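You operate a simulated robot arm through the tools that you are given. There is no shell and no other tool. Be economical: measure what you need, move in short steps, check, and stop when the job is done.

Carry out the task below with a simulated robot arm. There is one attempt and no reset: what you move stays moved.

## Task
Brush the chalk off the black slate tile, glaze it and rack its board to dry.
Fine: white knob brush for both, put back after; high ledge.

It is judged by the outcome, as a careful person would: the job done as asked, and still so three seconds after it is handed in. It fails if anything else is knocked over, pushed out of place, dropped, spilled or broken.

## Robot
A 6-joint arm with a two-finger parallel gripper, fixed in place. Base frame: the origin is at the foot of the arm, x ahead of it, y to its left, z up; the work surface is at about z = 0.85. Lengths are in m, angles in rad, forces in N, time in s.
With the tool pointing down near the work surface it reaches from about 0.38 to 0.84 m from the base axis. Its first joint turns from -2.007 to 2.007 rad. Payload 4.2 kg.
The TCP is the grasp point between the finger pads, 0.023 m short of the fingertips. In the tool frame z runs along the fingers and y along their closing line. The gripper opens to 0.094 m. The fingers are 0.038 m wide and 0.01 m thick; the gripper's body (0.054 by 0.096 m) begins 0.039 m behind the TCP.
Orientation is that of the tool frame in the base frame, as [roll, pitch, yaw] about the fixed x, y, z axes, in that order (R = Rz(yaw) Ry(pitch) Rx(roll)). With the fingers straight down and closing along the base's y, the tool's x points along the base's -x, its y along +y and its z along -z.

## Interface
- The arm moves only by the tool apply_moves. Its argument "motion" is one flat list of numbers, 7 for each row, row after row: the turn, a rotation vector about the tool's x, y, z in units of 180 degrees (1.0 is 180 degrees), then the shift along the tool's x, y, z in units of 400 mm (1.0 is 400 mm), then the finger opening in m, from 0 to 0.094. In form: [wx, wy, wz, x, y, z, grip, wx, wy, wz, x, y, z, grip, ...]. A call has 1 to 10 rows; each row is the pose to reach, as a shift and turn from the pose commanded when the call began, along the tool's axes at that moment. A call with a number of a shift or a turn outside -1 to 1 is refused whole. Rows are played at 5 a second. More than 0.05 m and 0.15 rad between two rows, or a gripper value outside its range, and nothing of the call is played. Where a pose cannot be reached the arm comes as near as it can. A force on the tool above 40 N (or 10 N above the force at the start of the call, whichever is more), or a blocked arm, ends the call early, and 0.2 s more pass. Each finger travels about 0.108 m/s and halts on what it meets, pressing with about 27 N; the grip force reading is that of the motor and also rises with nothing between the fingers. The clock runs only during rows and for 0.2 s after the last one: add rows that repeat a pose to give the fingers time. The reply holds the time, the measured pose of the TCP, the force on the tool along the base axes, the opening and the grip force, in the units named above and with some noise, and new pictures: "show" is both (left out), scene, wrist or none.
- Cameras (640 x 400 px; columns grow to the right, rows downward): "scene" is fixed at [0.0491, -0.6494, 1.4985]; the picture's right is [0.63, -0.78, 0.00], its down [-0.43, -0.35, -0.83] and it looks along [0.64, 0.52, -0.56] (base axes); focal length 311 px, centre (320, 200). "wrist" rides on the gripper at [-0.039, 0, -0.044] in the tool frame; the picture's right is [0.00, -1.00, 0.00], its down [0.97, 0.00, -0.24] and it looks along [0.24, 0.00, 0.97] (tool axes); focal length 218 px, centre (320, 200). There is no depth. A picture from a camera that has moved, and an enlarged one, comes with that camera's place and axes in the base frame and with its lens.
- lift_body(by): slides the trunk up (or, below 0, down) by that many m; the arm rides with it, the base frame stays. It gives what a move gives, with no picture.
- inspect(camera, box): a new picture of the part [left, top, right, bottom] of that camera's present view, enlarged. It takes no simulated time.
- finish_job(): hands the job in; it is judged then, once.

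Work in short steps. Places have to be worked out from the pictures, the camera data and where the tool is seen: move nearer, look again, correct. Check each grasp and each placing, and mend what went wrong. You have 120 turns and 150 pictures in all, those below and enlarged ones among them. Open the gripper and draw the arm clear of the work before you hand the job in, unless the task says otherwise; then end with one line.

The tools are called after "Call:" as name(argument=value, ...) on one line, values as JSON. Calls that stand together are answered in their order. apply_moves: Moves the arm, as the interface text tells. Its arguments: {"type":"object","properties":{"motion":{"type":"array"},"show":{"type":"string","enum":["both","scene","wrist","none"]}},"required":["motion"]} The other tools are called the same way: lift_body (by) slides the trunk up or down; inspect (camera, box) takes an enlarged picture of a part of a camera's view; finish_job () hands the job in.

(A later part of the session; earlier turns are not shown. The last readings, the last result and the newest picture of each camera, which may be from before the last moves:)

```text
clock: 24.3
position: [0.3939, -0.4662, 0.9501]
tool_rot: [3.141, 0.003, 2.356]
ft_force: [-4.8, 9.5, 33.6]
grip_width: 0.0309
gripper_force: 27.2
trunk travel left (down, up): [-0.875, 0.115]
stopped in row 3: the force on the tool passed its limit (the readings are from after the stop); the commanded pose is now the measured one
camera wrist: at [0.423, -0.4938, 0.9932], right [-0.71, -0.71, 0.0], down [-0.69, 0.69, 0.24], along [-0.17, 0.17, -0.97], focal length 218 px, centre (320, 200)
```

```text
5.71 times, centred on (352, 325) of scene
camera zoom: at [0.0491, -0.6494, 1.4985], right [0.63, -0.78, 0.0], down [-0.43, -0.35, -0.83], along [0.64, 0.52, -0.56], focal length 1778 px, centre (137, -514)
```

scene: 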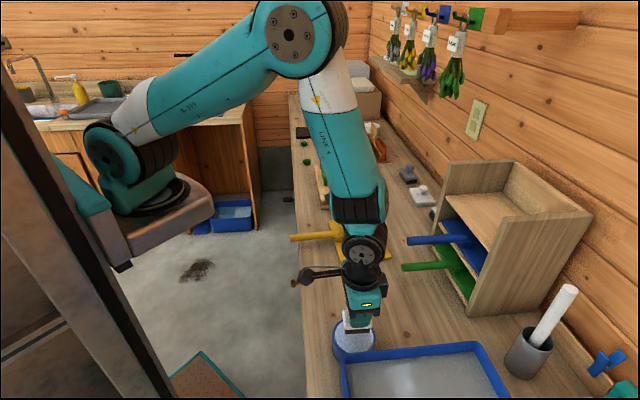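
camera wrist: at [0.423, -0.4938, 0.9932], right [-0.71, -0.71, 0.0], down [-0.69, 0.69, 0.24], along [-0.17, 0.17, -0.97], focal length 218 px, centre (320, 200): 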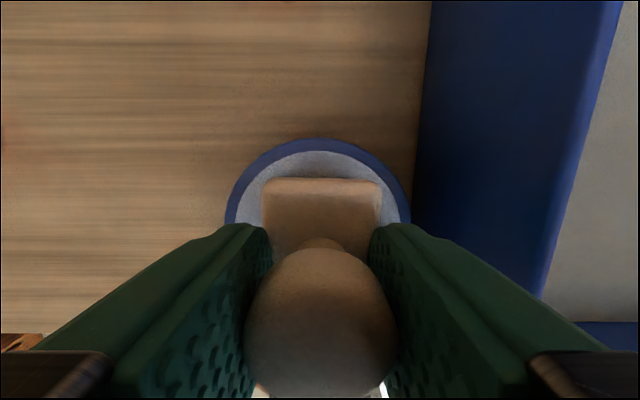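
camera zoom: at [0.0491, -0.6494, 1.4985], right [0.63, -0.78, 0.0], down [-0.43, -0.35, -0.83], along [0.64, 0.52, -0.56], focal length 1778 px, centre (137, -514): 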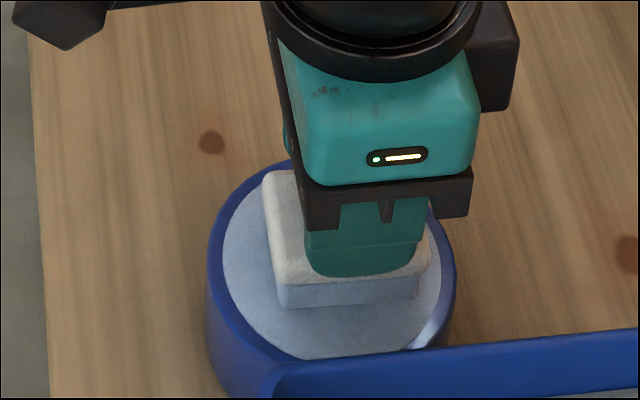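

The surface met the bristles and they have taken on the pale glaze. I lift straight up and carry the brush back to over the slate.

Call:
apply_moves(motion=[0, 0, 0, 0, 0, -0.04, 0.02, 0, 0, 0, 0, 0, -0.1, 0.02, 0, 0, 0, -0.034, 0.1075, -0.1, 0.02, 0, 0, 0, -0.068, 0.215, -0.1, 0.02, 0, 0, 0, -0.102, 0.3225, -0.1, 0.02, 0, 0, 0, -0.136, 0.43, -0.1, 0.02, 0, 0, 0, -0.17, 0.5375, -0.1, 0.02, 0, 0, 0, -0.204, 0.645, -0.1, 0.02, 0, 0, 0, -0.238, 0.7575, -0.1, 0.02, 0, 0, 0, -0.238, 0.7575, -0.1, 0.02], show="both")

Call:
inspect(camera="scene", box=[300, 190, 396, 260])

```text
clock: 26.5
position: [0.677, -0.3193, 0.9888]
tool_rot: [-3.138, 0.003, 2.357]
ft_force: [0.7, 0.4, -0.9]
grip_width: 0.0308
gripper_force: 27.3
trunk travel left (down, up): [-0.875, 0.115]
camera wrist: at [0.7056, -0.3474, 1.0311], right [-0.71, -0.71, 0.0], down [-0.69, 0.69, 0.24], along [-0.17, 0.17, -0.97], focal length 218 px, centre (320, 200)
```

scene: 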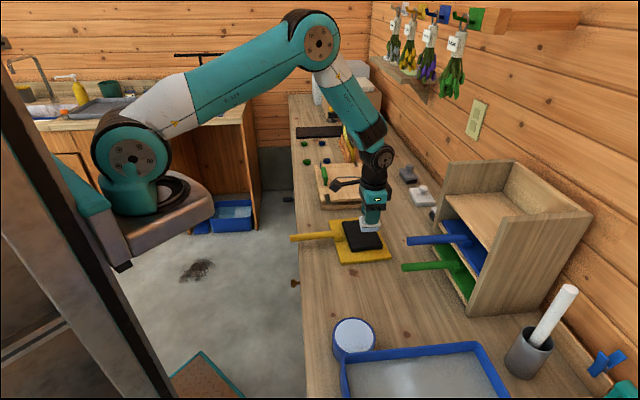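
wrist: 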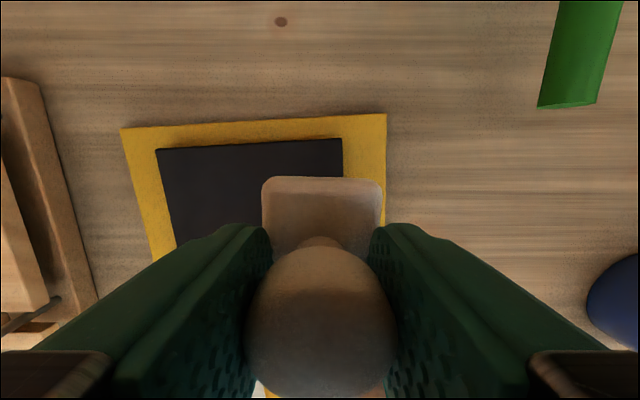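

```text
5.71 times, centred on (348, 225) of scene
camera zoom: at [0.0491, -0.6494, 1.4985], right [0.63, -0.78, 0.0], down [-0.43, -0.35, -0.83], along [0.64, 0.52, -0.56], focal length 1778 px, centre (160, 57)
```

zoom: 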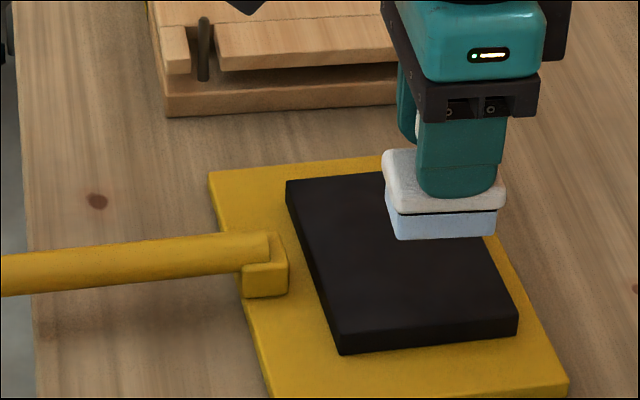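

Slate is fully clean and the bristles are loaded. I lower onto the slate to light contact.

Call:
apply_moves(motion=[0, 0, 0, 0, 0.07, 0.05, 0.02, 0, 0, 0, 0, 0.07, 0.11, 0.02, 0, 0, 0, 0, 0.07, 0.13, 0.02, 0, 0, 0, 0, 0.07, 0.138, 0.02, 0, 0, 0, 0, 0.07, 0.138, 0.02], show="none")

```text
clock: 27.7
position: [0.6974, -0.3008, 0.9327]
tool_rot: [3.141, 0.003, 2.357]
ft_force: [-2.0, 0.2, 11.4]
grip_width: 0.0306
gripper_force: 27.5
trunk travel left (down, up): [-0.875, 0.115]
```

Contact at 11 N. I sweep the glaze over middle, near and far rows.

Call:
apply_moves(motion=[0, 0, 0, 0.006, -0.071, 0, 0.02, 0, 0, 0, 0.01, 0.012, 0, 0.02, 0, 0, 0, 0.014, 0.096, 0, 0.02, 0, 0, 0, 0.0185, 0.179, 0, 0.02, 0, 0, 0, 0.0725, 0.179, 0, 0.02, 0, 0, 0, 0.07, 0.096, 0, 0.02, 0, 0, 0, 0.066, 0.012, 0, 0.02, 0, 0, 0, 0.062, -0.071, 0, 0.02, 0, 0, 0, -0.054, -0.071, 0, 0.02, 0, 0, 0, -0.05, 0.012, 0, 0.02], show="both")

Call:
inspect(camera="scene", box=[300, 190, 396, 260])

```text
clock: 29.9
position: [0.7144, -0.3112, 0.9329]
tool_rot: [3.141, 0.005, 2.357]
ft_force: [-1.3, 0.3, 13.6]
grip_width: 0.0307
gripper_force: 27.0
trunk travel left (down, up): [-0.875, 0.115]
camera wrist: at [0.7431, -0.3398, 0.9764], right [-0.71, -0.71, 0.0], down [-0.69, 0.69, 0.24], along [-0.17, 0.17, -0.97], focal length 218 px, centre (320, 200)
```

scene: 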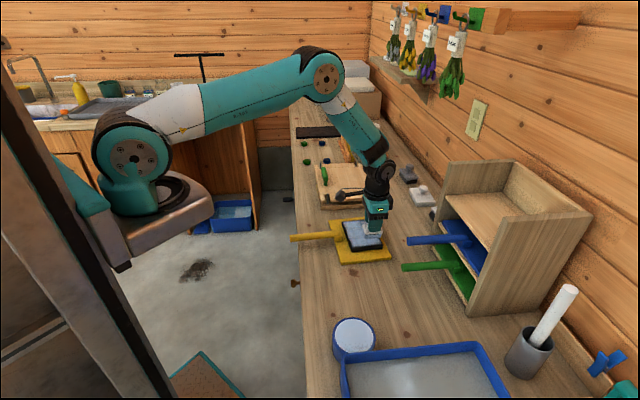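
wrist: 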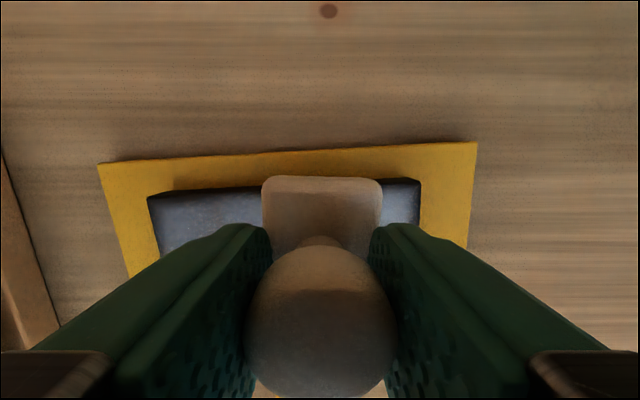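

```text
5.71 times, centred on (348, 225) of scene
camera zoom: at [0.0491, -0.6494, 1.4985], right [0.63, -0.78, 0.0], down [-0.43, -0.35, -0.83], along [0.64, 0.52, -0.56], focal length 1778 px, centre (160, 57)
```

zoom: 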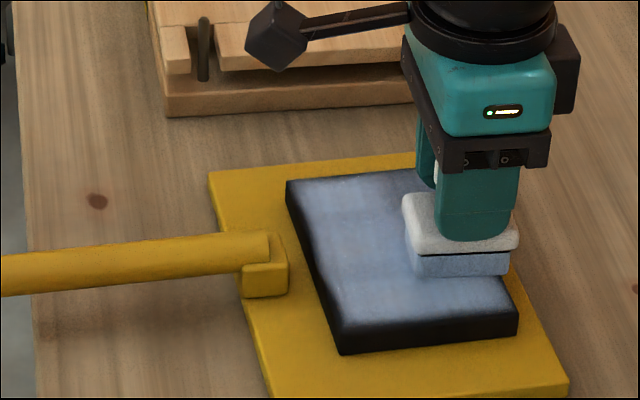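

Glaze is going on nicely. I finish the far row and run the perimeter so the edges are covered too.

Call:
apply_moves(motion=[0, 0, 0, 0, 0.084, 0, 0.02, 0, 0, 0, 0.004, 0.182, 0, 0.02, 0, 0, 0, 0.068, 0.182, 0, 0.02, 0, 0, 0, 0.131, 0.182, 0, 0.02, 0, 0, 0, 0.131, 0.097, 0, 0.02, 0, 0, 0, 0.126, 0.007, 0, 0.02, 0, 0, 0, 0.124, -0.093, 0, 0.02, 0, 0, 0, 0.056, -0.098, 0, 0.02, 0, 0, 0, -0.01, -0.098, 0, 0.02, 0, 0, 0, -0.008, 0, 0, 0.02], show="both")

Call:
inspect(camera="scene", box=[300, 190, 396, 260])

```text
clock: 32.1
position: [0.7163, -0.313, 0.934]
tool_rot: [3.141, 0.004, 2.357]
ft_force: [0.1, 0.0, 13.0]
grip_width: 0.0306
gripper_force: 26.3
trunk travel left (down, up): [-0.875, 0.115]
camera wrist: at [0.7441, -0.3419, 0.9764], right [-0.71, -0.71, 0.0], down [-0.69, 0.69, 0.24], along [-0.17, 0.17, -0.97], focal length 218 px, centre (320, 200)
```

scene: 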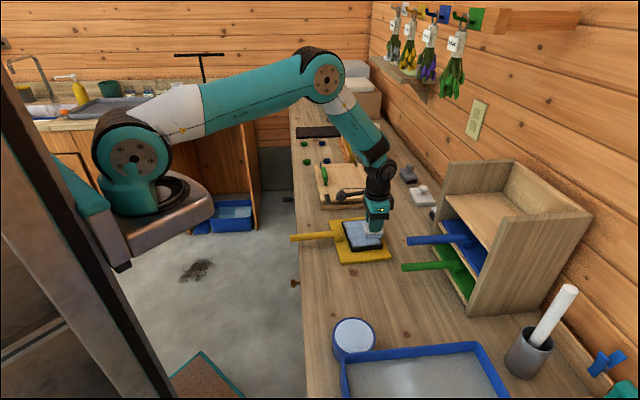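
wrist: 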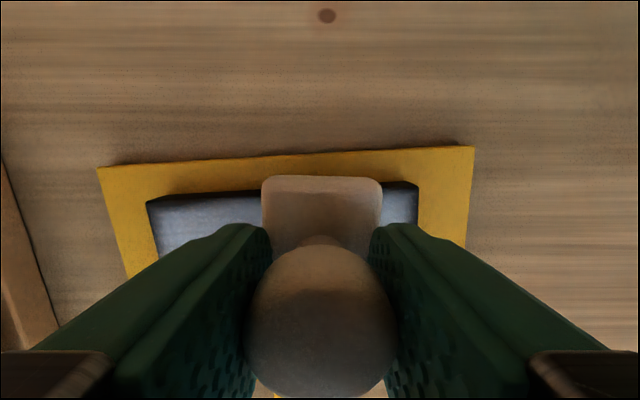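

```text
5.71 times, centred on (348, 225) of scene
camera zoom: at [0.0491, -0.6494, 1.4985], right [0.63, -0.78, 0.0], down [-0.43, -0.35, -0.83], along [0.64, 0.52, -0.56], focal length 1778 px, centre (160, 57)
```

zoom: 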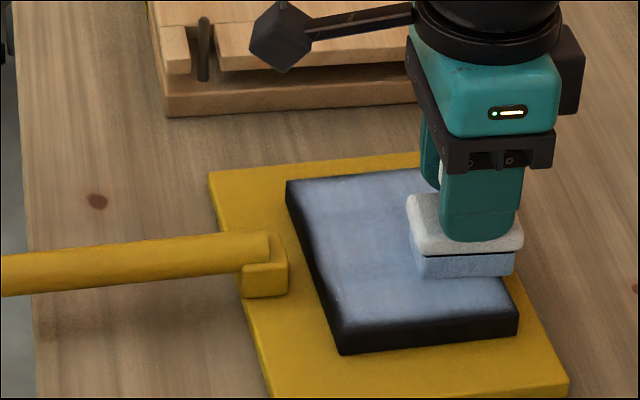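

I lift off and move aside to check coverage.

Call:
apply_moves(motion=[0, 0, 0, 0, 0, -0.06, 0.02, 0, 0, 0, 0, 0, -0.15, 0.02, 0, 0, 0, 0.04, -0.1, -0.2, 0.02, 0, 0, 0, 0.08, -0.2, -0.25, 0.02, 0, 0, 0, 0.12, -0.3, -0.3, 0.02, 0, 0, 0, 0.12, -0.3, -0.3, 0.02], show="wrist")

Call:
inspect(camera="wrist", box=[100, 60, 356, 220])

Call:
inspect(camera="scene", box=[300, 190, 396, 260])

```text
clock: 33.5
position: [0.5974, -0.3638, 1.0524]
tool_rot: [-3.141, 0.004, 2.357]
ft_force: [-0.1, -0.2, -0.9]
grip_width: 0.0308
gripper_force: 26.7
trunk travel left (down, up): [-0.875, 0.115]
camera wrist: at [0.6257, -0.3923, 1.0964], right [-0.71, -0.71, 0.0], down [-0.69, 0.69, 0.24], along [-0.17, 0.17, -0.97], focal length 218 px, centre (320, 200)
```

wrist: 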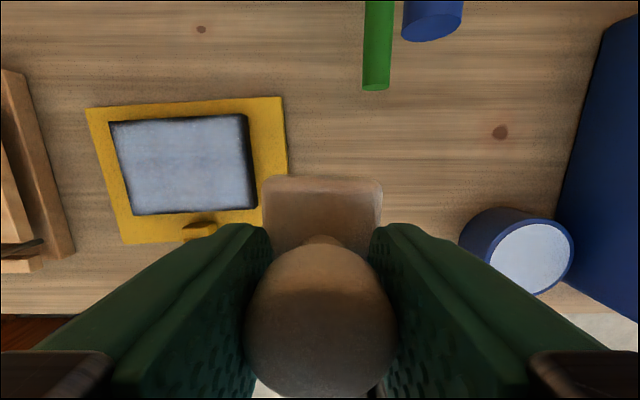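

```text
2.50 times, centred on (228, 140) of wrist
camera zoom: at [0.6257, -0.3923, 1.0964], right [-0.71, -0.71, 0.0], down [-0.69, 0.69, 0.24], along [-0.17, 0.17, -0.97], focal length 546 px, centre (550, 350)
```

zoom: 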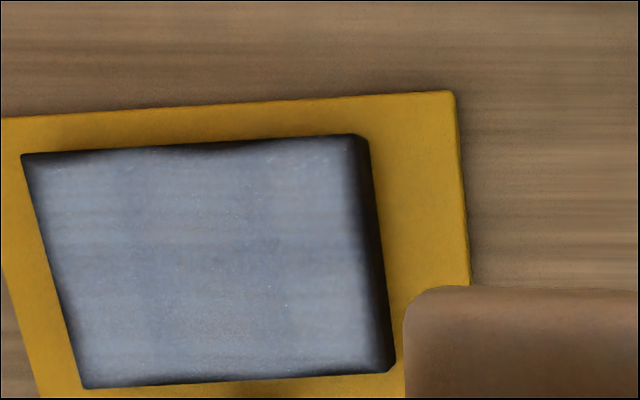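

```text
5.71 times, centred on (348, 225) of scene
camera zoom: at [0.0491, -0.6494, 1.4985], right [0.63, -0.78, 0.0], down [-0.43, -0.35, -0.83], along [0.64, 0.52, -0.56], focal length 1778 px, centre (160, 57)
```

zoom: 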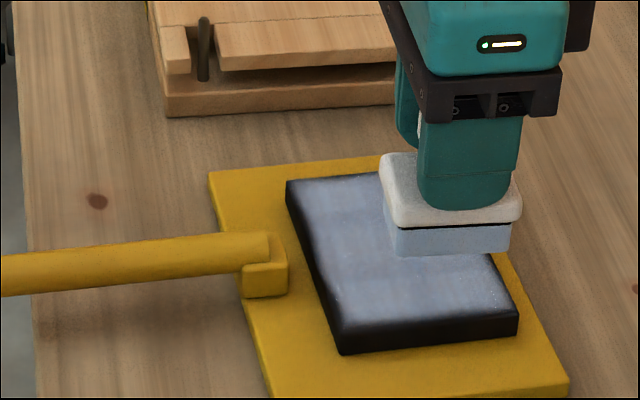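

Coverage is complete to the rims. Now I return the brush above its original spot (0.4986,-0.360) and lower it.

Call:
apply_moves(motion=[0, 0, 0, 0.06, -0.056, 0.08, 0.02, 0, 0, 0, 0.12, -0.112, 0.16, 0.02, 0, 0, 0, 0.182, -0.169, 0.24, 0.02, 0, 0, 0, 0.182, -0.169, 0.31, 0.02, 0, 0, 0, 0.182, -0.169, 0.31, 0.02], show="both")

```text
clock: 34.7
position: [0.498, -0.3606, 0.9285]
tool_rot: [-3.14, 0.003, 2.356]
ft_force: [-0.4, -0.2, -0.4]
grip_width: 0.0308
gripper_force: 26.9
trunk travel left (down, up): [-0.875, 0.115]
camera wrist: at [0.5267, -0.3888, 0.9708], right [-0.71, -0.71, 0.0], down [-0.69, 0.69, 0.24], along [-0.17, 0.17, -0.97], focal length 218 px, centre (320, 200)
```

scene: 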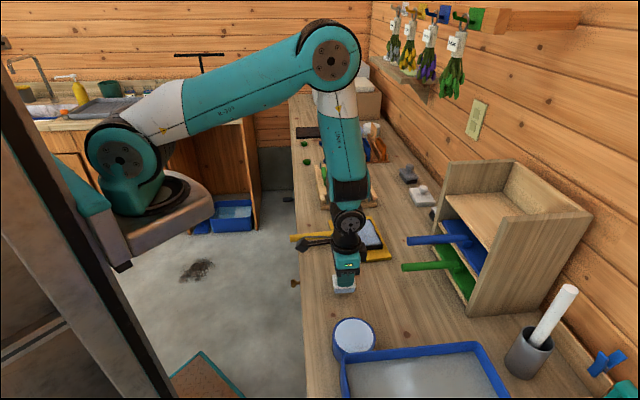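
wrist: 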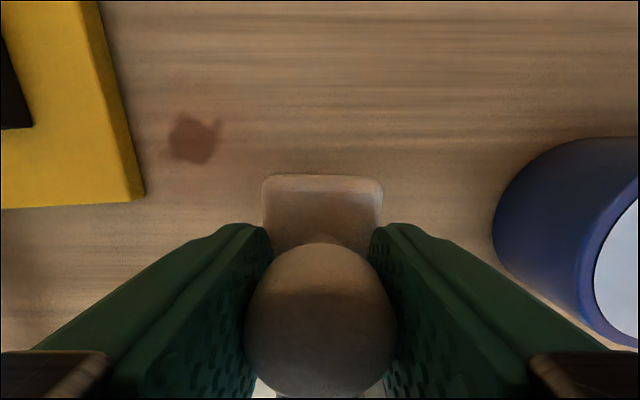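

Now lower to gentle contact.

Call:
apply_moves(motion=[0, 0, 0, 0, 0, 0.03, 0.02, 0, 0, 0, 0, 0, 0.042, 0.02, 0, 0, 0, 0, 0, 0.048, 0.02, 0, 0, 0, 0, 0, 0.051, 0.02, 0, 0, 0, 0, 0, 0.051, 0.02], show="none")

```text
clock: 35.9
position: [0.4988, -0.3603, 0.9067]
tool_rot: [3.141, 0.003, 2.357]
ft_force: [0.5, 0.8, 0.0]
grip_width: 0.0311
gripper_force: 26.6
trunk travel left (down, up): [-0.875, 0.115]
```

No contact yet (the brush rode up slightly in the grip); I go lower in half-millimetre steps.

Call:
apply_moves(motion=[0, 0, 0, 0, 0, 0.002, 0.02, 0, 0, 0, 0, 0, 0.004, 0.02, 0, 0, 0, 0, 0, 0.006, 0.02, 0, 0, 0, 0, 0, 0.006, 0.02], show="none")

```text
clock: 36.9
position: [0.4999, -0.361, 0.9055]
tool_rot: [-3.14, 0.004, 2.356]
ft_force: [0.3, 1.0, -0.6]
grip_width: 0.0309
gripper_force: 26.7
trunk travel left (down, up): [-0.875, 0.115]
```

Call:
apply_moves(motion=[0, 0, 0, 0, 0, 0.002, 0.02, 0, 0, 0, 0, 0, 0.004, 0.02, 0, 0, 0, 0, 0, 0.004, 0.02], show="scene")

Call:
inspect(camera="scene", box=[310, 250, 382, 305])

```text
clock: 37.7
position: [0.4987, -0.3604, 0.9052]
tool_rot: [-3.141, 0.004, 2.356]
ft_force: [-0.2, 1.4, 25.6]
grip_width: 0.0306
gripper_force: 27.3
trunk travel left (down, up): [-0.875, 0.115]
```

scene: 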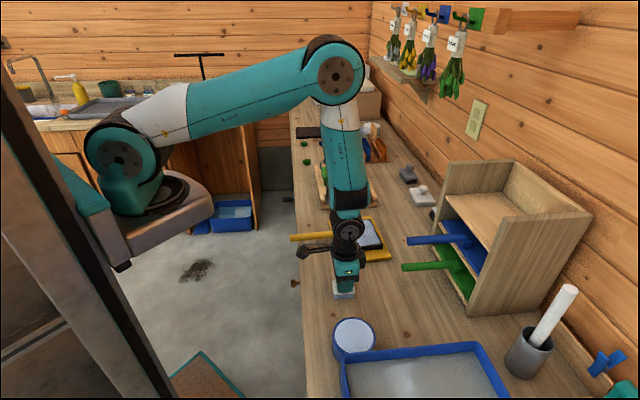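

```text
7.27 times, centred on (346, 278) of scene
camera zoom: at [0.0491, -0.6494, 1.4985], right [0.63, -0.78, 0.0], down [-0.43, -0.35, -0.83], along [0.64, 0.52, -0.56], focal length 2264 px, centre (131, -364)
```

zoom: 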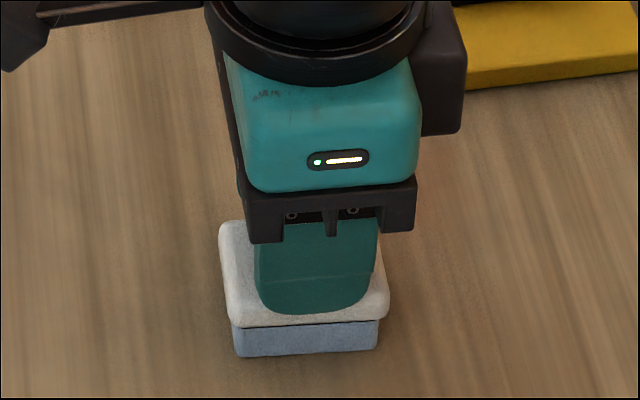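

Contact made. I relieve 0.8 mm, open, and rise straight up.

Call:
apply_moves(motion=[0, 0, 0, 0, 0, -0.003, 0.02, 0, 0, 0, 0, 0, -0.003, 0.04, 0, 0, 0, 0, 0, -0.003, 0.06, 0, 0, 0, 0, 0, -0.003, 0.06, 0, 0, 0, 0, 0, -0.06, 0.06, 0, 0, 0, 0, 0, -0.16, 0.06, 0, 0, 0, 0, 0, -0.28, 0.06, 0, 0, 0, 0, 0, -0.4, 0.06], show="both")

Call:
inspect(camera="scene", box=[300, 200, 396, 300])

```text
clock: 39.5
position: [0.4976, -0.3601, 1.0631]
tool_rot: [3.141, 0.0, 2.357]
ft_force: [1.1, -0.2, -0.8]
grip_width: 0.0598
gripper_force: 0.0
trunk travel left (down, up): [-0.875, 0.115]
camera wrist: at [0.5263, -0.3891, 1.1064], right [-0.71, -0.71, 0.0], down [-0.69, 0.69, 0.24], along [-0.17, 0.17, -0.97], focal length 218 px, centre (320, 200)
```

scene: 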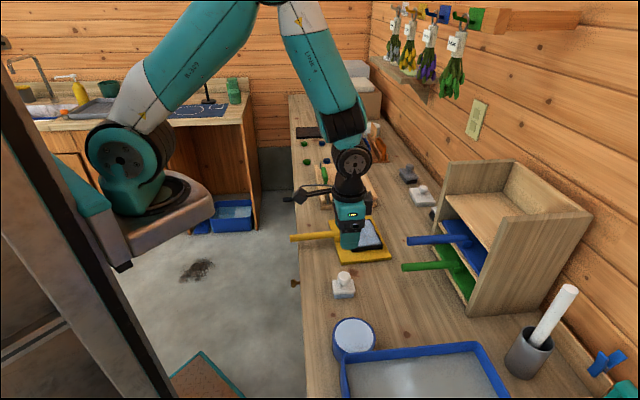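
wrist: 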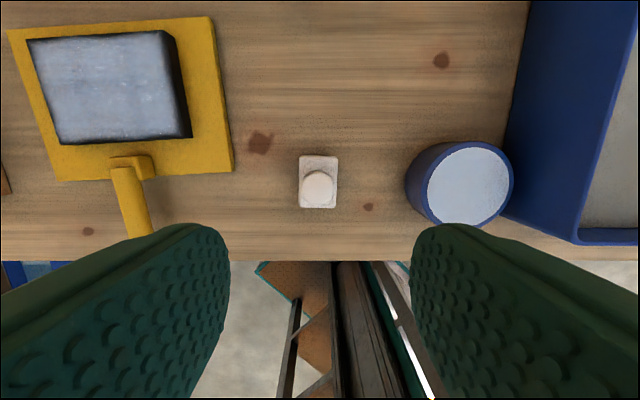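

```text
4.00 times, centred on (348, 250) of scene
camera zoom: at [0.0491, -0.6494, 1.4985], right [0.63, -0.78, 0.0], down [-0.43, -0.35, -0.83], along [0.64, 0.52, -0.56], focal length 1245 px, centre (208, 0)
```

zoom: 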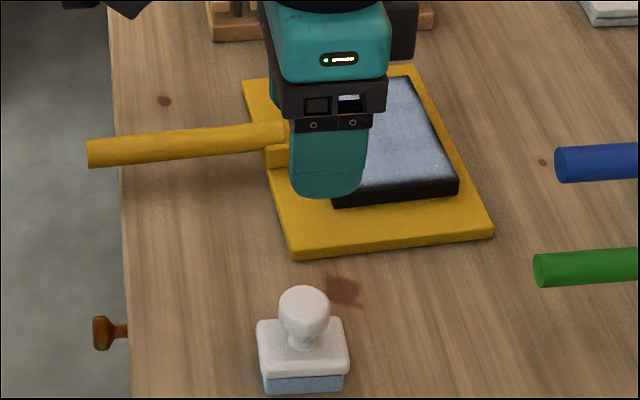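

The brush is back on its spot. Before grabbing the board I survey the rack's top ledge from above and test the reach there.

Call:
apply_moves(motion=[0, 0, 0, -0.02, 0, -0.115, 0.07, 0, 0, 0, -0.06, 0, -0.22, 0.07, 0, 0, 0, -0.13, 0.01, -0.3, 0.07, 0, 0, 0, -0.22, 0.02, -0.37, 0.07, 0, 0, 0, -0.32, 0.025, -0.42, 0.07, 0, 0, 0, -0.4, 0.03, -0.46, 0.07, 0, 0, 0, -0.475, 0.03, -0.47, 0.07], show="both")

Call:
inspect(camera="wrist", box=[160, 0, 480, 200])

```text
clock: 41.1
position: [0.6399, -0.4865, 1.2543]
tool_rot: [-3.141, 0.002, 2.356]
ft_force: [0.5, 0.7, -0.6]
grip_width: 0.0702
gripper_force: 0.0
trunk travel left (down, up): [-0.875, 0.115]
camera wrist: at [0.6685, -0.5145, 1.2979], right [-0.71, -0.71, 0.0], down [-0.69, 0.69, 0.24], along [-0.17, 0.17, -0.97], focal length 218 px, centre (320, 200)
```

scene: 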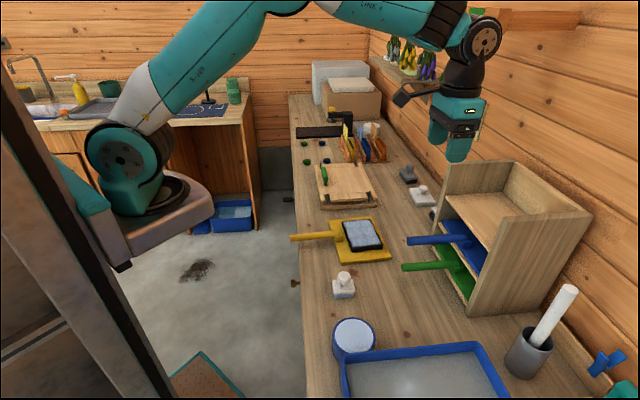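
wrist: 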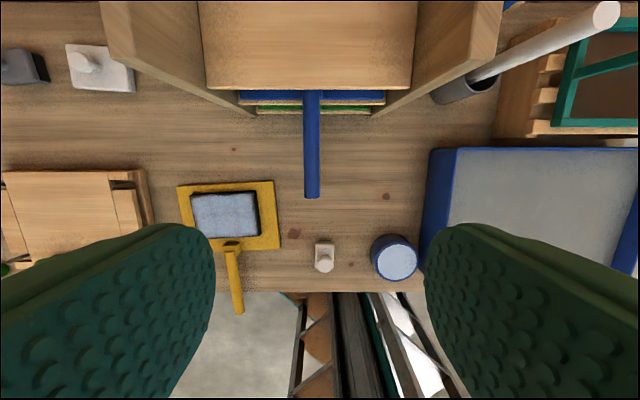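

```text
2.00 times, centred on (320, 100) of wrist
camera zoom: at [0.6685, -0.5145, 1.2979], right [-0.71, -0.71, 0.0], down [-0.69, 0.69, 0.24], along [-0.17, 0.17, -0.97], focal length 436 px, centre (320, 400)
```

zoom: 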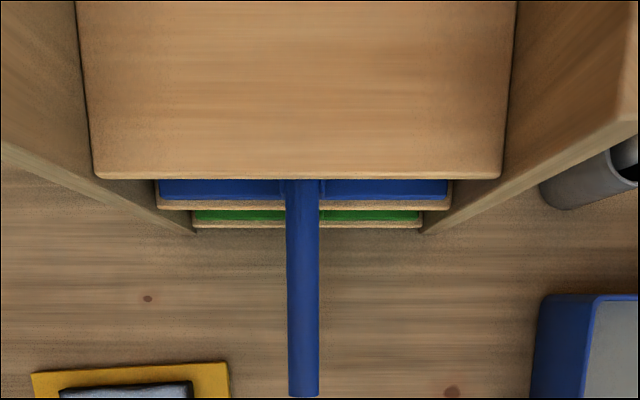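

The ledge is open from above: inner width ≈0.21, centred at p≈−0.1206, front edge q≈0.895, z≈1.05. I test whether the arm reaches q≈0.905 at z≈1.15 tool-down.

Call:
apply_moves(motion=[0, 0, 0, -0.09, 0.01, 0.08, 0.07, 0, 0, 0, -0.18, 0.02, 0.16, 0.07, 0, 0, 0, -0.27, 0.03, 0.25, 0.07, 0, 0, 0, -0.27, 0.03, 0.25, 0.07], show="both")

Call:
inspect(camera="wrist", box=[100, 40, 540, 240])

```text
refused: row 3 steps farther than a row can; nothing moved
```

```text
1.45 times, centred on (320, 140) of wrist
camera zoom: at [0.6685, -0.5145, 1.2979], right [-0.71, -0.71, 0.0], down [-0.69, 0.69, 0.24], along [-0.17, 0.17, -0.97], focal length 318 px, centre (320, 287)
```

zoom: 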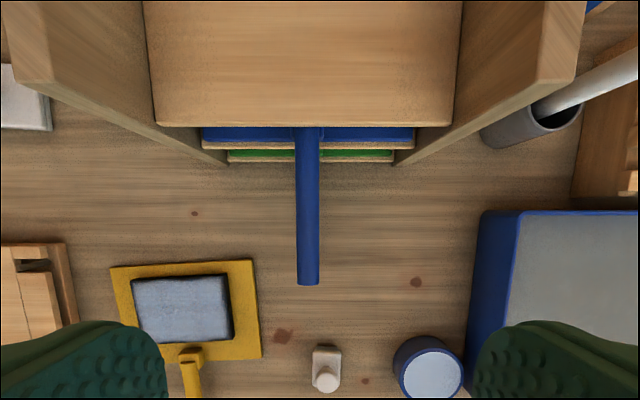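

One step was too long; I resend with smaller steps.

Call:
apply_moves(motion=[0, 0, 0, -0.07, 0.01, 0.06, 0.07, 0, 0, 0, -0.14, 0.015, 0.12, 0.07, 0, 0, 0, -0.21, 0.02, 0.19, 0.07, 0, 0, 0, -0.27, 0.03, 0.25, 0.07, 0, 0, 0, -0.27, 0.03, 0.25, 0.07], show="both")

```text
clock: 42.3
position: [0.7203, -0.5461, 1.1525]
tool_rot: [3.141, 0.001, 2.355]
ft_force: [0.1, -0.5, 0.6]
grip_width: 0.07
gripper_force: 0.1
out of reach, approached as far as the arm can: row 4, 5
trunk travel left (down, up): [-0.875, 0.115]
camera wrist: at [0.7477, -0.5748, 1.1955], right [-0.71, -0.71, 0.0], down [-0.69, 0.69, 0.24], along [-0.17, 0.17, -0.97], focal length 218 px, centre (320, 200)
```

scene: 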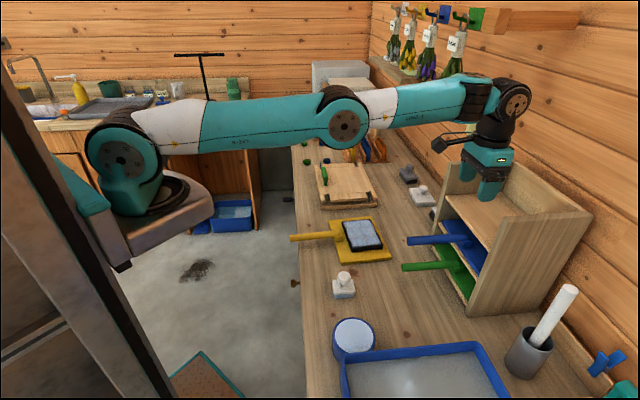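
wrist: 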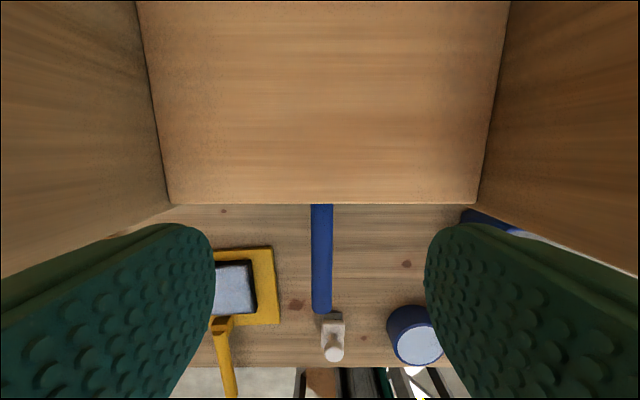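

Reach tool-down there is about q 0.896–0.90; ledge refined to z≈1.050, width 0.211, centre p≈−0.1195. Now I go back over the board's handle, turning the tool by the board's 3.2°.

Call:
apply_moves(motion=[0, 0, 0, 0.09, 0, -0.05, 0.07, 0, 0, 0, 0.19, 0, -0.09, 0.07, 0, 0, 0, 0.29, 0.03, -0.09, 0.07, 0, 0, 0, 0.38, 0.09, -0.06, 0.07, 0, 0, 0, 0.47, 0.15, -0.02, 0.07, 0, 0, -0.005, 0.56, 0.21, 0.02, 0.07, 0, 0, -0.01, 0.65, 0.27, 0.07, 0.07, 0, 0, -0.0178, 0.73, 0.33, 0.12, 0.07, 0, 0, -0.0178, 0.8, 0.39, 0.17, 0.07, 0, 0, -0.0178, 0.84, 0.43, 0.22, 0.07], show="wrist")

Call:
inspect(camera="wrist", box=[200, 60, 440, 210])

Call:
inspect(camera="scene", box=[284, 205, 380, 265])

```text
clock: 44.5
position: [0.6034, -0.1887, 1.0633]
tool_rot: [-3.14, 0.004, 2.411]
ft_force: [0.1, -0.3, 0.4]
grip_width: 0.07
gripper_force: 0.0
trunk travel left (down, up): [-0.875, 0.115]
camera wrist: at [0.633, -0.2147, 1.1064], right [-0.67, -0.75, 0.0], down [-0.72, 0.65, 0.24], along [-0.18, 0.16, -0.97], focal length 218 px, centre (320, 200)
```

wrist: 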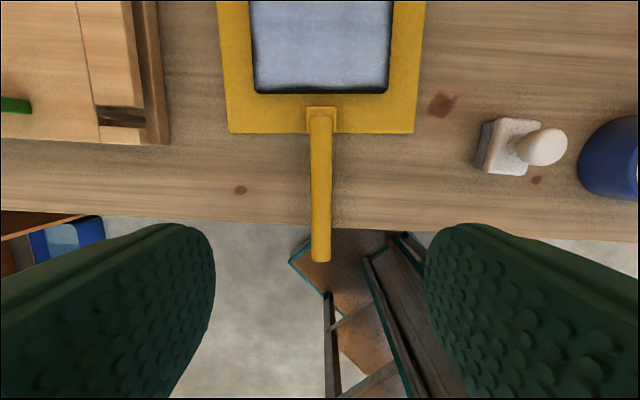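

```text
2.67 times, centred on (320, 135) of wrist
camera zoom: at [0.633, -0.2147, 1.1064], right [-0.67, -0.75, 0.0], down [-0.72, 0.65, 0.24], along [-0.18, 0.16, -0.97], focal length 582 px, centre (320, 373)
```

zoom: 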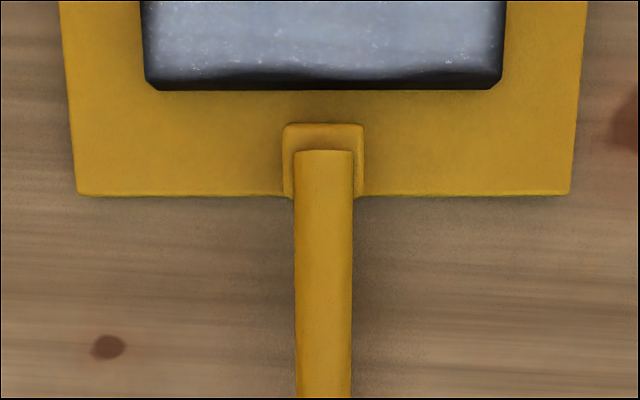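

```text
6.67 times, centred on (332, 235) of scene
camera zoom: at [0.0491, -0.6494, 1.4985], right [0.63, -0.78, 0.0], down [-0.43, -0.35, -0.83], along [0.64, 0.52, -0.56], focal length 2075 px, centre (240, -33)
```

zoom: 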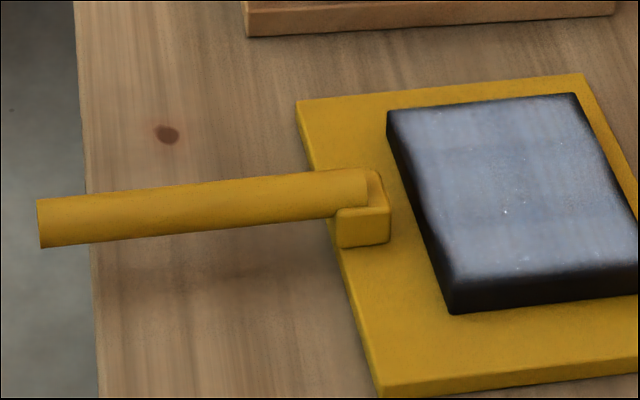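

The tool is aligned with the board. The handle's root block (0.030 wide, flat sides) is the best grip—close to the load. I move above it and check.

Call:
apply_moves(motion=[0, 0, 0, -0.06, -0.003, 0.08, 0.07, 0, 0, 0, -0.12, -0.003, 0.16, 0.07, 0, 0, 0, -0.1625, -0.003, 0.25, 0.07, 0, 0, 0, -0.1625, -0.003, 0.333, 0.07, 0, 0, 0, -0.1625, -0.003, 0.333, 0.07], show="both")

Call:
inspect(camera="scene", box=[284, 195, 396, 265])

```text
clock: 45.7
position: [0.6517, -0.2331, 0.928]
tool_rot: [-3.139, 0.002, 2.412]
ft_force: [0.4, 0.2, -0.1]
grip_width: 0.0701
gripper_force: 0.1
trunk travel left (down, up): [-0.875, 0.115]
camera wrist: at [0.6814, -0.2591, 0.9722], right [-0.67, -0.75, 0.0], down [-0.72, 0.65, 0.24], along [-0.18, 0.16, -0.97], focal length 218 px, centre (320, 200)
```

scene: 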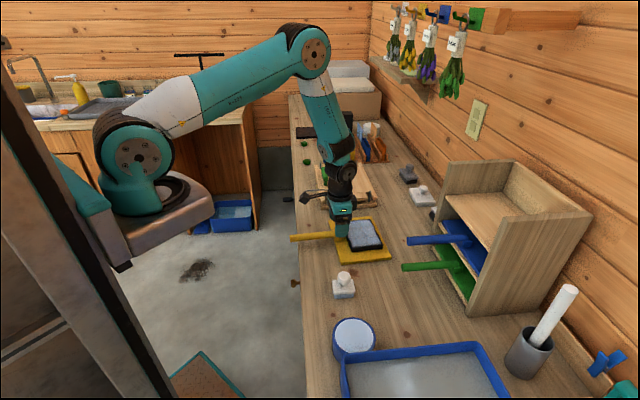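
wrist: 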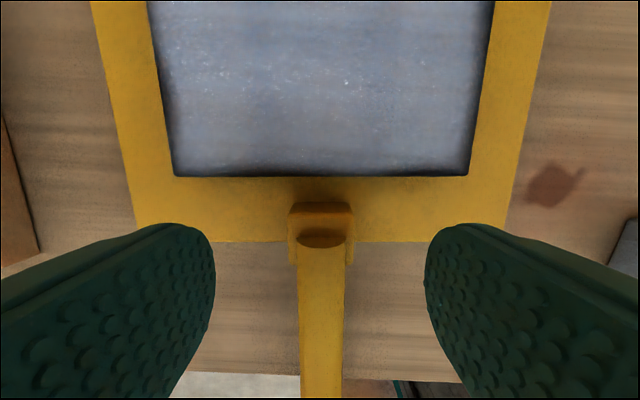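

```text
5.71 times, centred on (340, 230) of scene
camera zoom: at [0.0491, -0.6494, 1.4985], right [0.63, -0.78, 0.0], down [-0.43, -0.35, -0.83], along [0.64, 0.52, -0.56], focal length 1778 px, centre (206, 29)
```

zoom: 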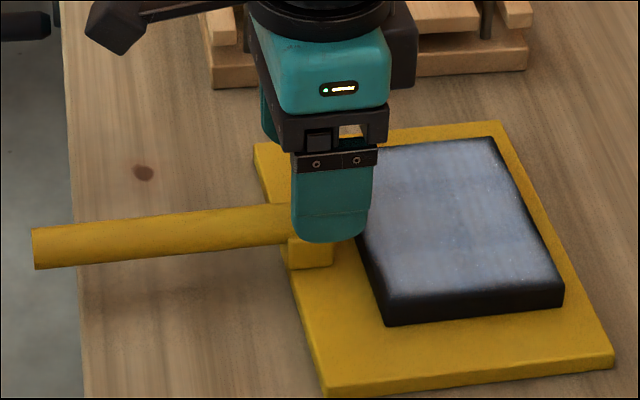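

Aligned; block is centred between fingers with clearance to the slate. I descend to z≈0.888 (tips just above the board) and close.

Call:
apply_moves(motion=[0, 0, 0, 0, 0, 0.05, 0.07, 0, 0, 0, 0, 0, 0.085, 0.07, 0, 0, 0, 0, 0, 0.096, 0.07, 0, 0, 0, 0, 0, 0.096, 0.05, 0, 0, 0, 0, 0, 0.096, 0.03, 0, 0, 0, 0, 0, 0.096, 0.01, 0, 0, 0, 0, 0, 0.096, 0.01], show="both")

Call:
inspect(camera="scene", box=[284, 195, 396, 265])

```text
clock: 47.3
position: [0.6515, -0.2323, 0.8914]
tool_rot: [-3.14, 0.004, 2.411]
ft_force: [-0.6, -2.2, 0.1]
grip_width: 0.0295
gripper_force: 27.3
trunk travel left (down, up): [-0.875, 0.115]
camera wrist: at [0.6813, -0.2589, 0.9344], right [-0.67, -0.75, 0.0], down [-0.72, 0.65, 0.24], along [-0.18, 0.16, -0.97], focal length 218 px, centre (320, 200)
```

scene: 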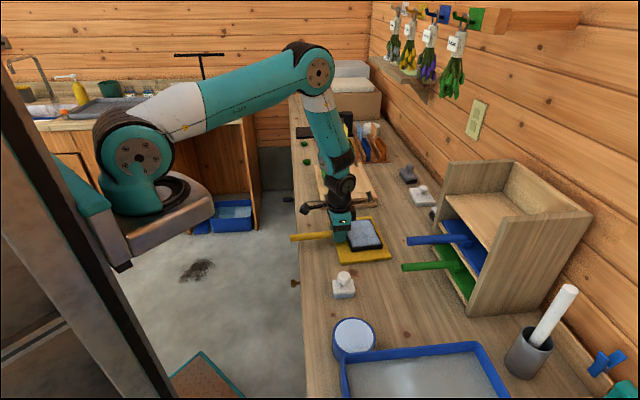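
wrist: 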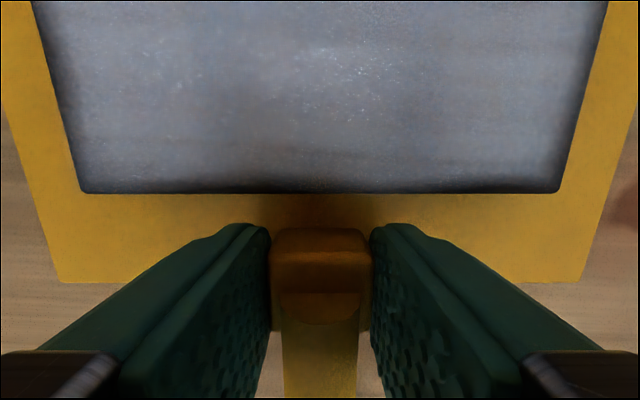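

```text
5.71 times, centred on (340, 230) of scene
camera zoom: at [0.0491, -0.6494, 1.4985], right [0.63, -0.78, 0.0], down [-0.43, -0.35, -0.83], along [0.64, 0.52, -0.56], focal length 1778 px, centre (206, 29)
```

zoom: 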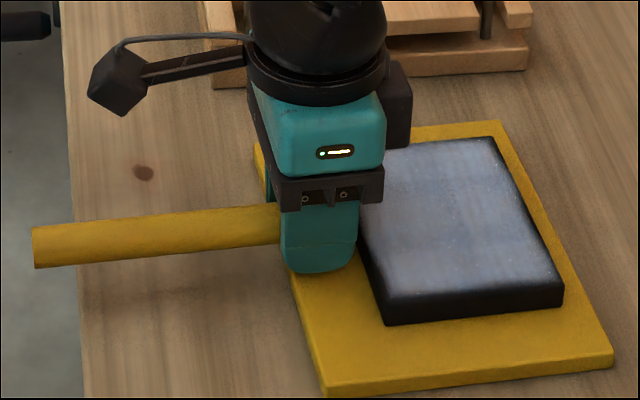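

Gripped at 0.0295 = the block. I lift about 12 mm gently and check for droop.

Call:
apply_moves(motion=[0, 0, 0, 0, 0, -0.008, 0.01, 0, 0, 0, 0, 0, -0.016, 0.01, 0, 0, 0, 0, 0, -0.024, 0.01, 0, 0, 0, 0, 0, -0.03, 0.01, 0, 0, 0, 0, 0, -0.03, 0.01], show="wrist")

Call:
inspect(camera="scene", box=[284, 195, 396, 265])

```text
clock: 48.5
position: [0.6514, -0.232, 0.9029]
tool_rot: [-3.14, 0.001, 2.412]
ft_force: [-0.4, 0.3, -7.2]
grip_width: 0.0298
gripper_force: 26.9
trunk travel left (down, up): [-0.875, 0.115]
camera wrist: at [0.6813, -0.2588, 0.9467], right [-0.67, -0.75, 0.0], down [-0.72, 0.65, 0.24], along [-0.18, 0.16, -0.97], focal length 218 px, centre (320, 200)
```

wrist: 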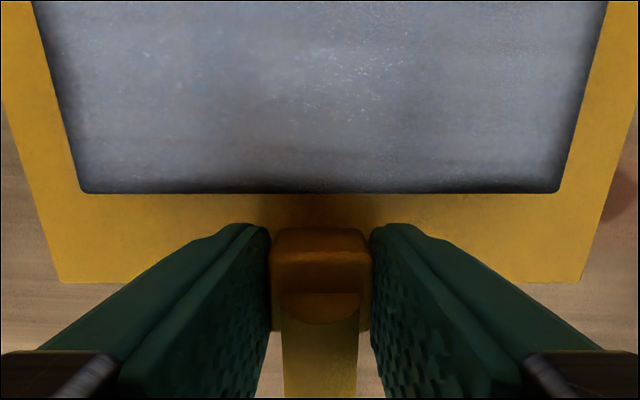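

```text
5.71 times, centred on (340, 230) of scene
camera zoom: at [0.0491, -0.6494, 1.4985], right [0.63, -0.78, 0.0], down [-0.43, -0.35, -0.83], along [0.64, 0.52, -0.56], focal length 1778 px, centre (206, 29)
```

zoom: 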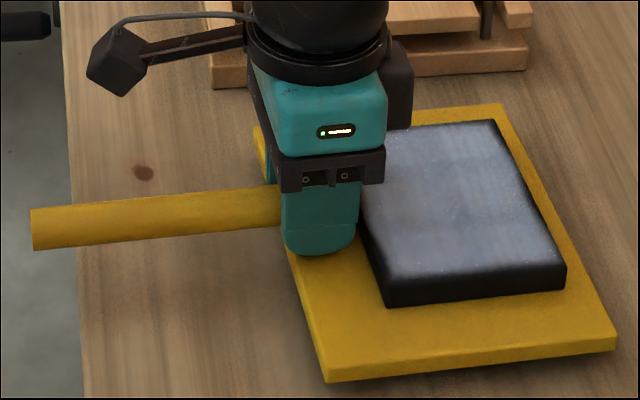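

Lifted level, 7 N load, no droop. I raise it straight to z≈1.13 and turn it square with the rack.

Call:
apply_moves(motion=[0, 0, 0, 0, 0, -0.06, 0.01, 0, 0, 0, 0, 0, -0.14, 0.01, 0, 0, 0, 0, 0, -0.22, 0.01, 0, 0, 0, 0, 0, -0.3, 0.01, 0, 0, 0.004, 0, 0, -0.38, 0.01, 0, 0, 0.009, 0, 0, -0.46, 0.01, 0, 0, 0.014, 0, 0, -0.53, 0.01, 0, 0, 0.0178, 0, 0, -0.57, 0.01, 0, 0, 0.0178, 0, 0, -0.57, 0.01], show="both")

```text
clock: 50.5
position: [0.6515, -0.2325, 1.1319]
tool_rot: [-3.14, 0.003, 2.356]
ft_force: [0.2, 0.5, -7.1]
grip_width: 0.0296
gripper_force: 27.0
trunk travel left (down, up): [-0.875, 0.115]
camera wrist: at [0.6799, -0.2599, 1.1754], right [-0.71, -0.71, 0.0], down [-0.69, 0.69, 0.24], along [-0.17, 0.17, -0.97], focal length 218 px, centre (320, 200)
```

scene: 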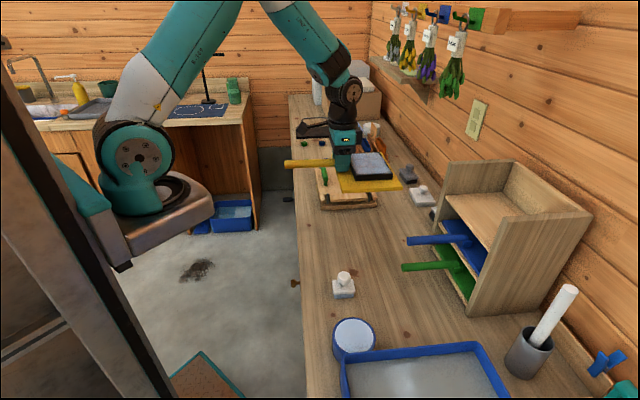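
wrist: 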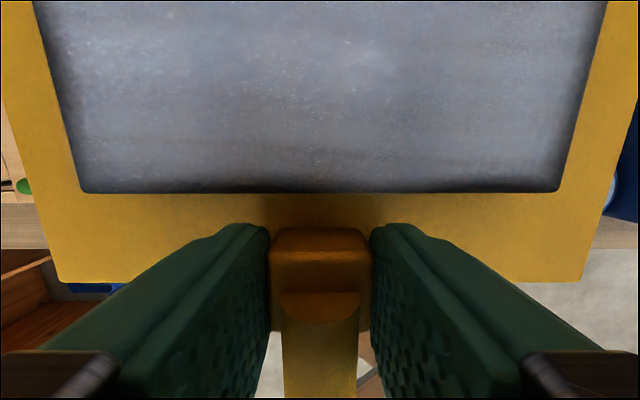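

Steady. I move sideways in front of the rack, centred at p≈−0.1195.

Call:
apply_moves(motion=[0, 0, 0, -0.0375, -0.0884, 0, 0.01, 0, 0, 0, -0.075, -0.1768, 0, 0.01, 0, 0, 0, -0.1125, -0.2652, 0, 0.01, 0, 0, 0, -0.15, -0.3536, 0, 0.01, 0, 0, 0, -0.1875, -0.442, 0, 0.01, 0, 0, 0, -0.1875, -0.442, 0, 0.01], show="both")

Call:
inspect(camera="scene", box=[380, 130, 600, 270])

```text
clock: 51.9
position: [0.5787, -0.4109, 1.1315]
tool_rot: [3.142, 0.002, 2.356]
ft_force: [0.0, -1.0, -7.0]
grip_width: 0.0296
gripper_force: 26.4
trunk travel left (down, up): [-0.875, 0.115]
camera wrist: at [0.6075, -0.4386, 1.1758], right [-0.71, -0.71, 0.0], down [-0.69, 0.69, 0.24], along [-0.17, 0.17, -0.97], focal length 218 px, centre (320, 200)
```

scene: 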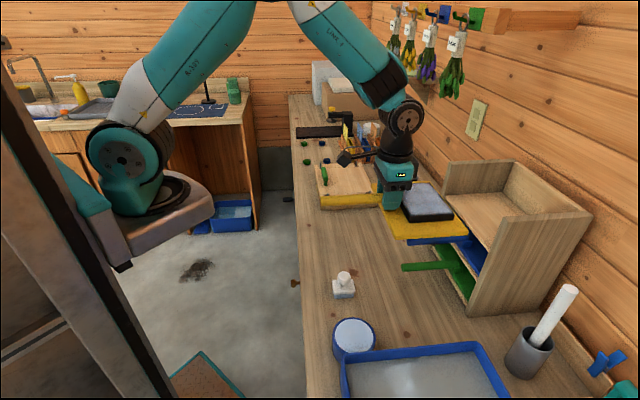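
wrist: 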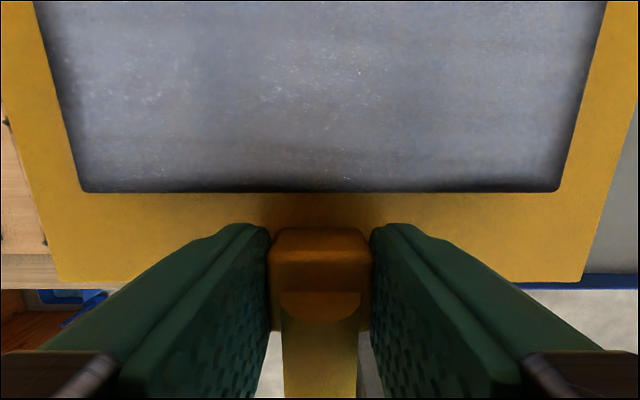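

```text
2.86 times, centred on (490, 200) of scene
camera zoom: at [0.0491, -0.6494, 1.4985], right [0.63, -0.78, 0.0], down [-0.43, -0.35, -0.83], along [0.64, 0.52, -0.56], focal length 889 px, centre (-166, 200)
```

zoom: 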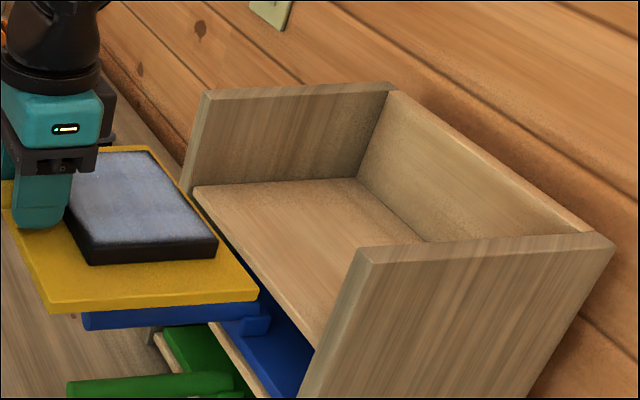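

Centred (p −0.119). I advance until the board's far edge is just short of the rack and compare edges with the side panels.

Call:
apply_moves(motion=[0, 0, 0, -0.06, 0.002, 0.02, 0.01, 0, 0, 0, -0.12, 0.002, 0.05, 0.01, 0, 0, 0, -0.12, 0.002, 0.06, 0.01], show="both")

Call:
inspect(camera="scene", box=[400, 140, 528, 270])

Call:
inspect(camera="wrist", box=[0, 0, 640, 200])

```text
clock: 52.7
position: [0.6136, -0.4431, 1.1088]
tool_rot: [-3.141, 0.001, 2.357]
ft_force: [-0.1, 0.2, -8.1]
grip_width: 0.0296
gripper_force: 27.2
trunk travel left (down, up): [-0.875, 0.115]
camera wrist: at [0.6424, -0.4715, 1.1513], right [-0.71, -0.71, 0.0], down [-0.69, 0.69, 0.24], along [-0.17, 0.17, -0.97], focal length 218 px, centre (320, 200)
```

scene: 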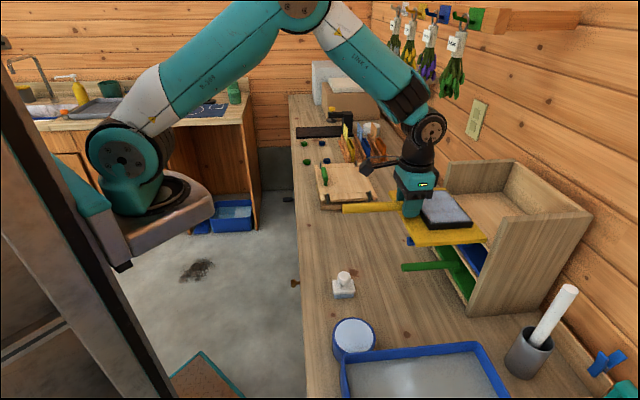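
wrist: 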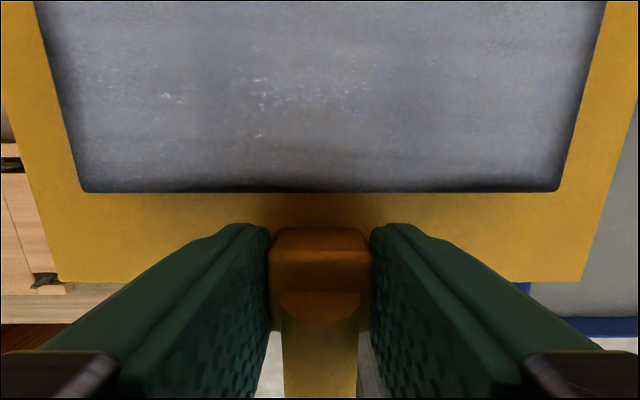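

```text
3.08 times, centred on (464, 205) of scene
camera zoom: at [0.0491, -0.6494, 1.4985], right [0.63, -0.78, 0.0], down [-0.43, -0.35, -0.83], along [0.64, 0.52, -0.56], focal length 958 px, centre (-123, 185)
```

zoom: 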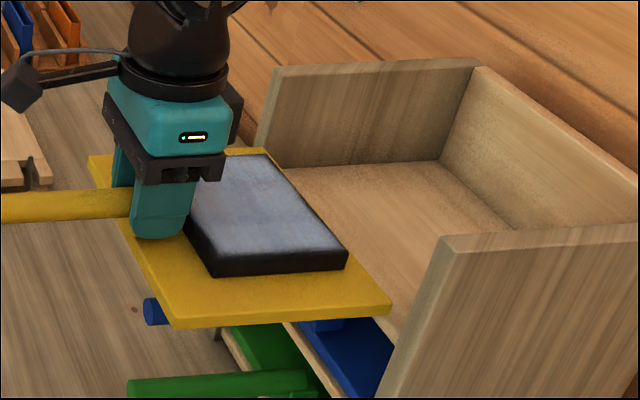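

```text
1.00 times, centred on (320, 100) of wrist
camera zoom: at [0.6424, -0.4715, 1.1513], right [-0.71, -0.71, 0.0], down [-0.69, 0.69, 0.24], along [-0.17, 0.17, -0.97], focal length 218 px, centre (320, 300)
```

zoom: 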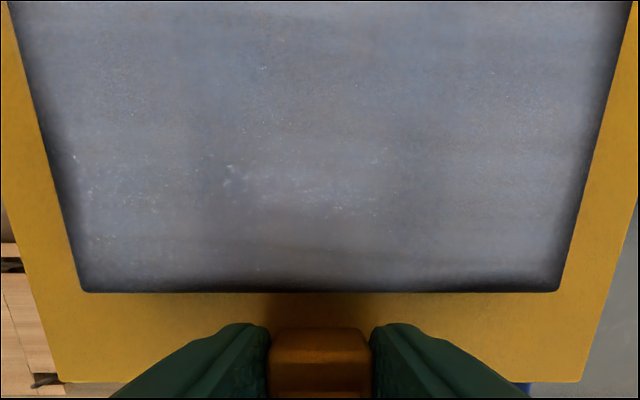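

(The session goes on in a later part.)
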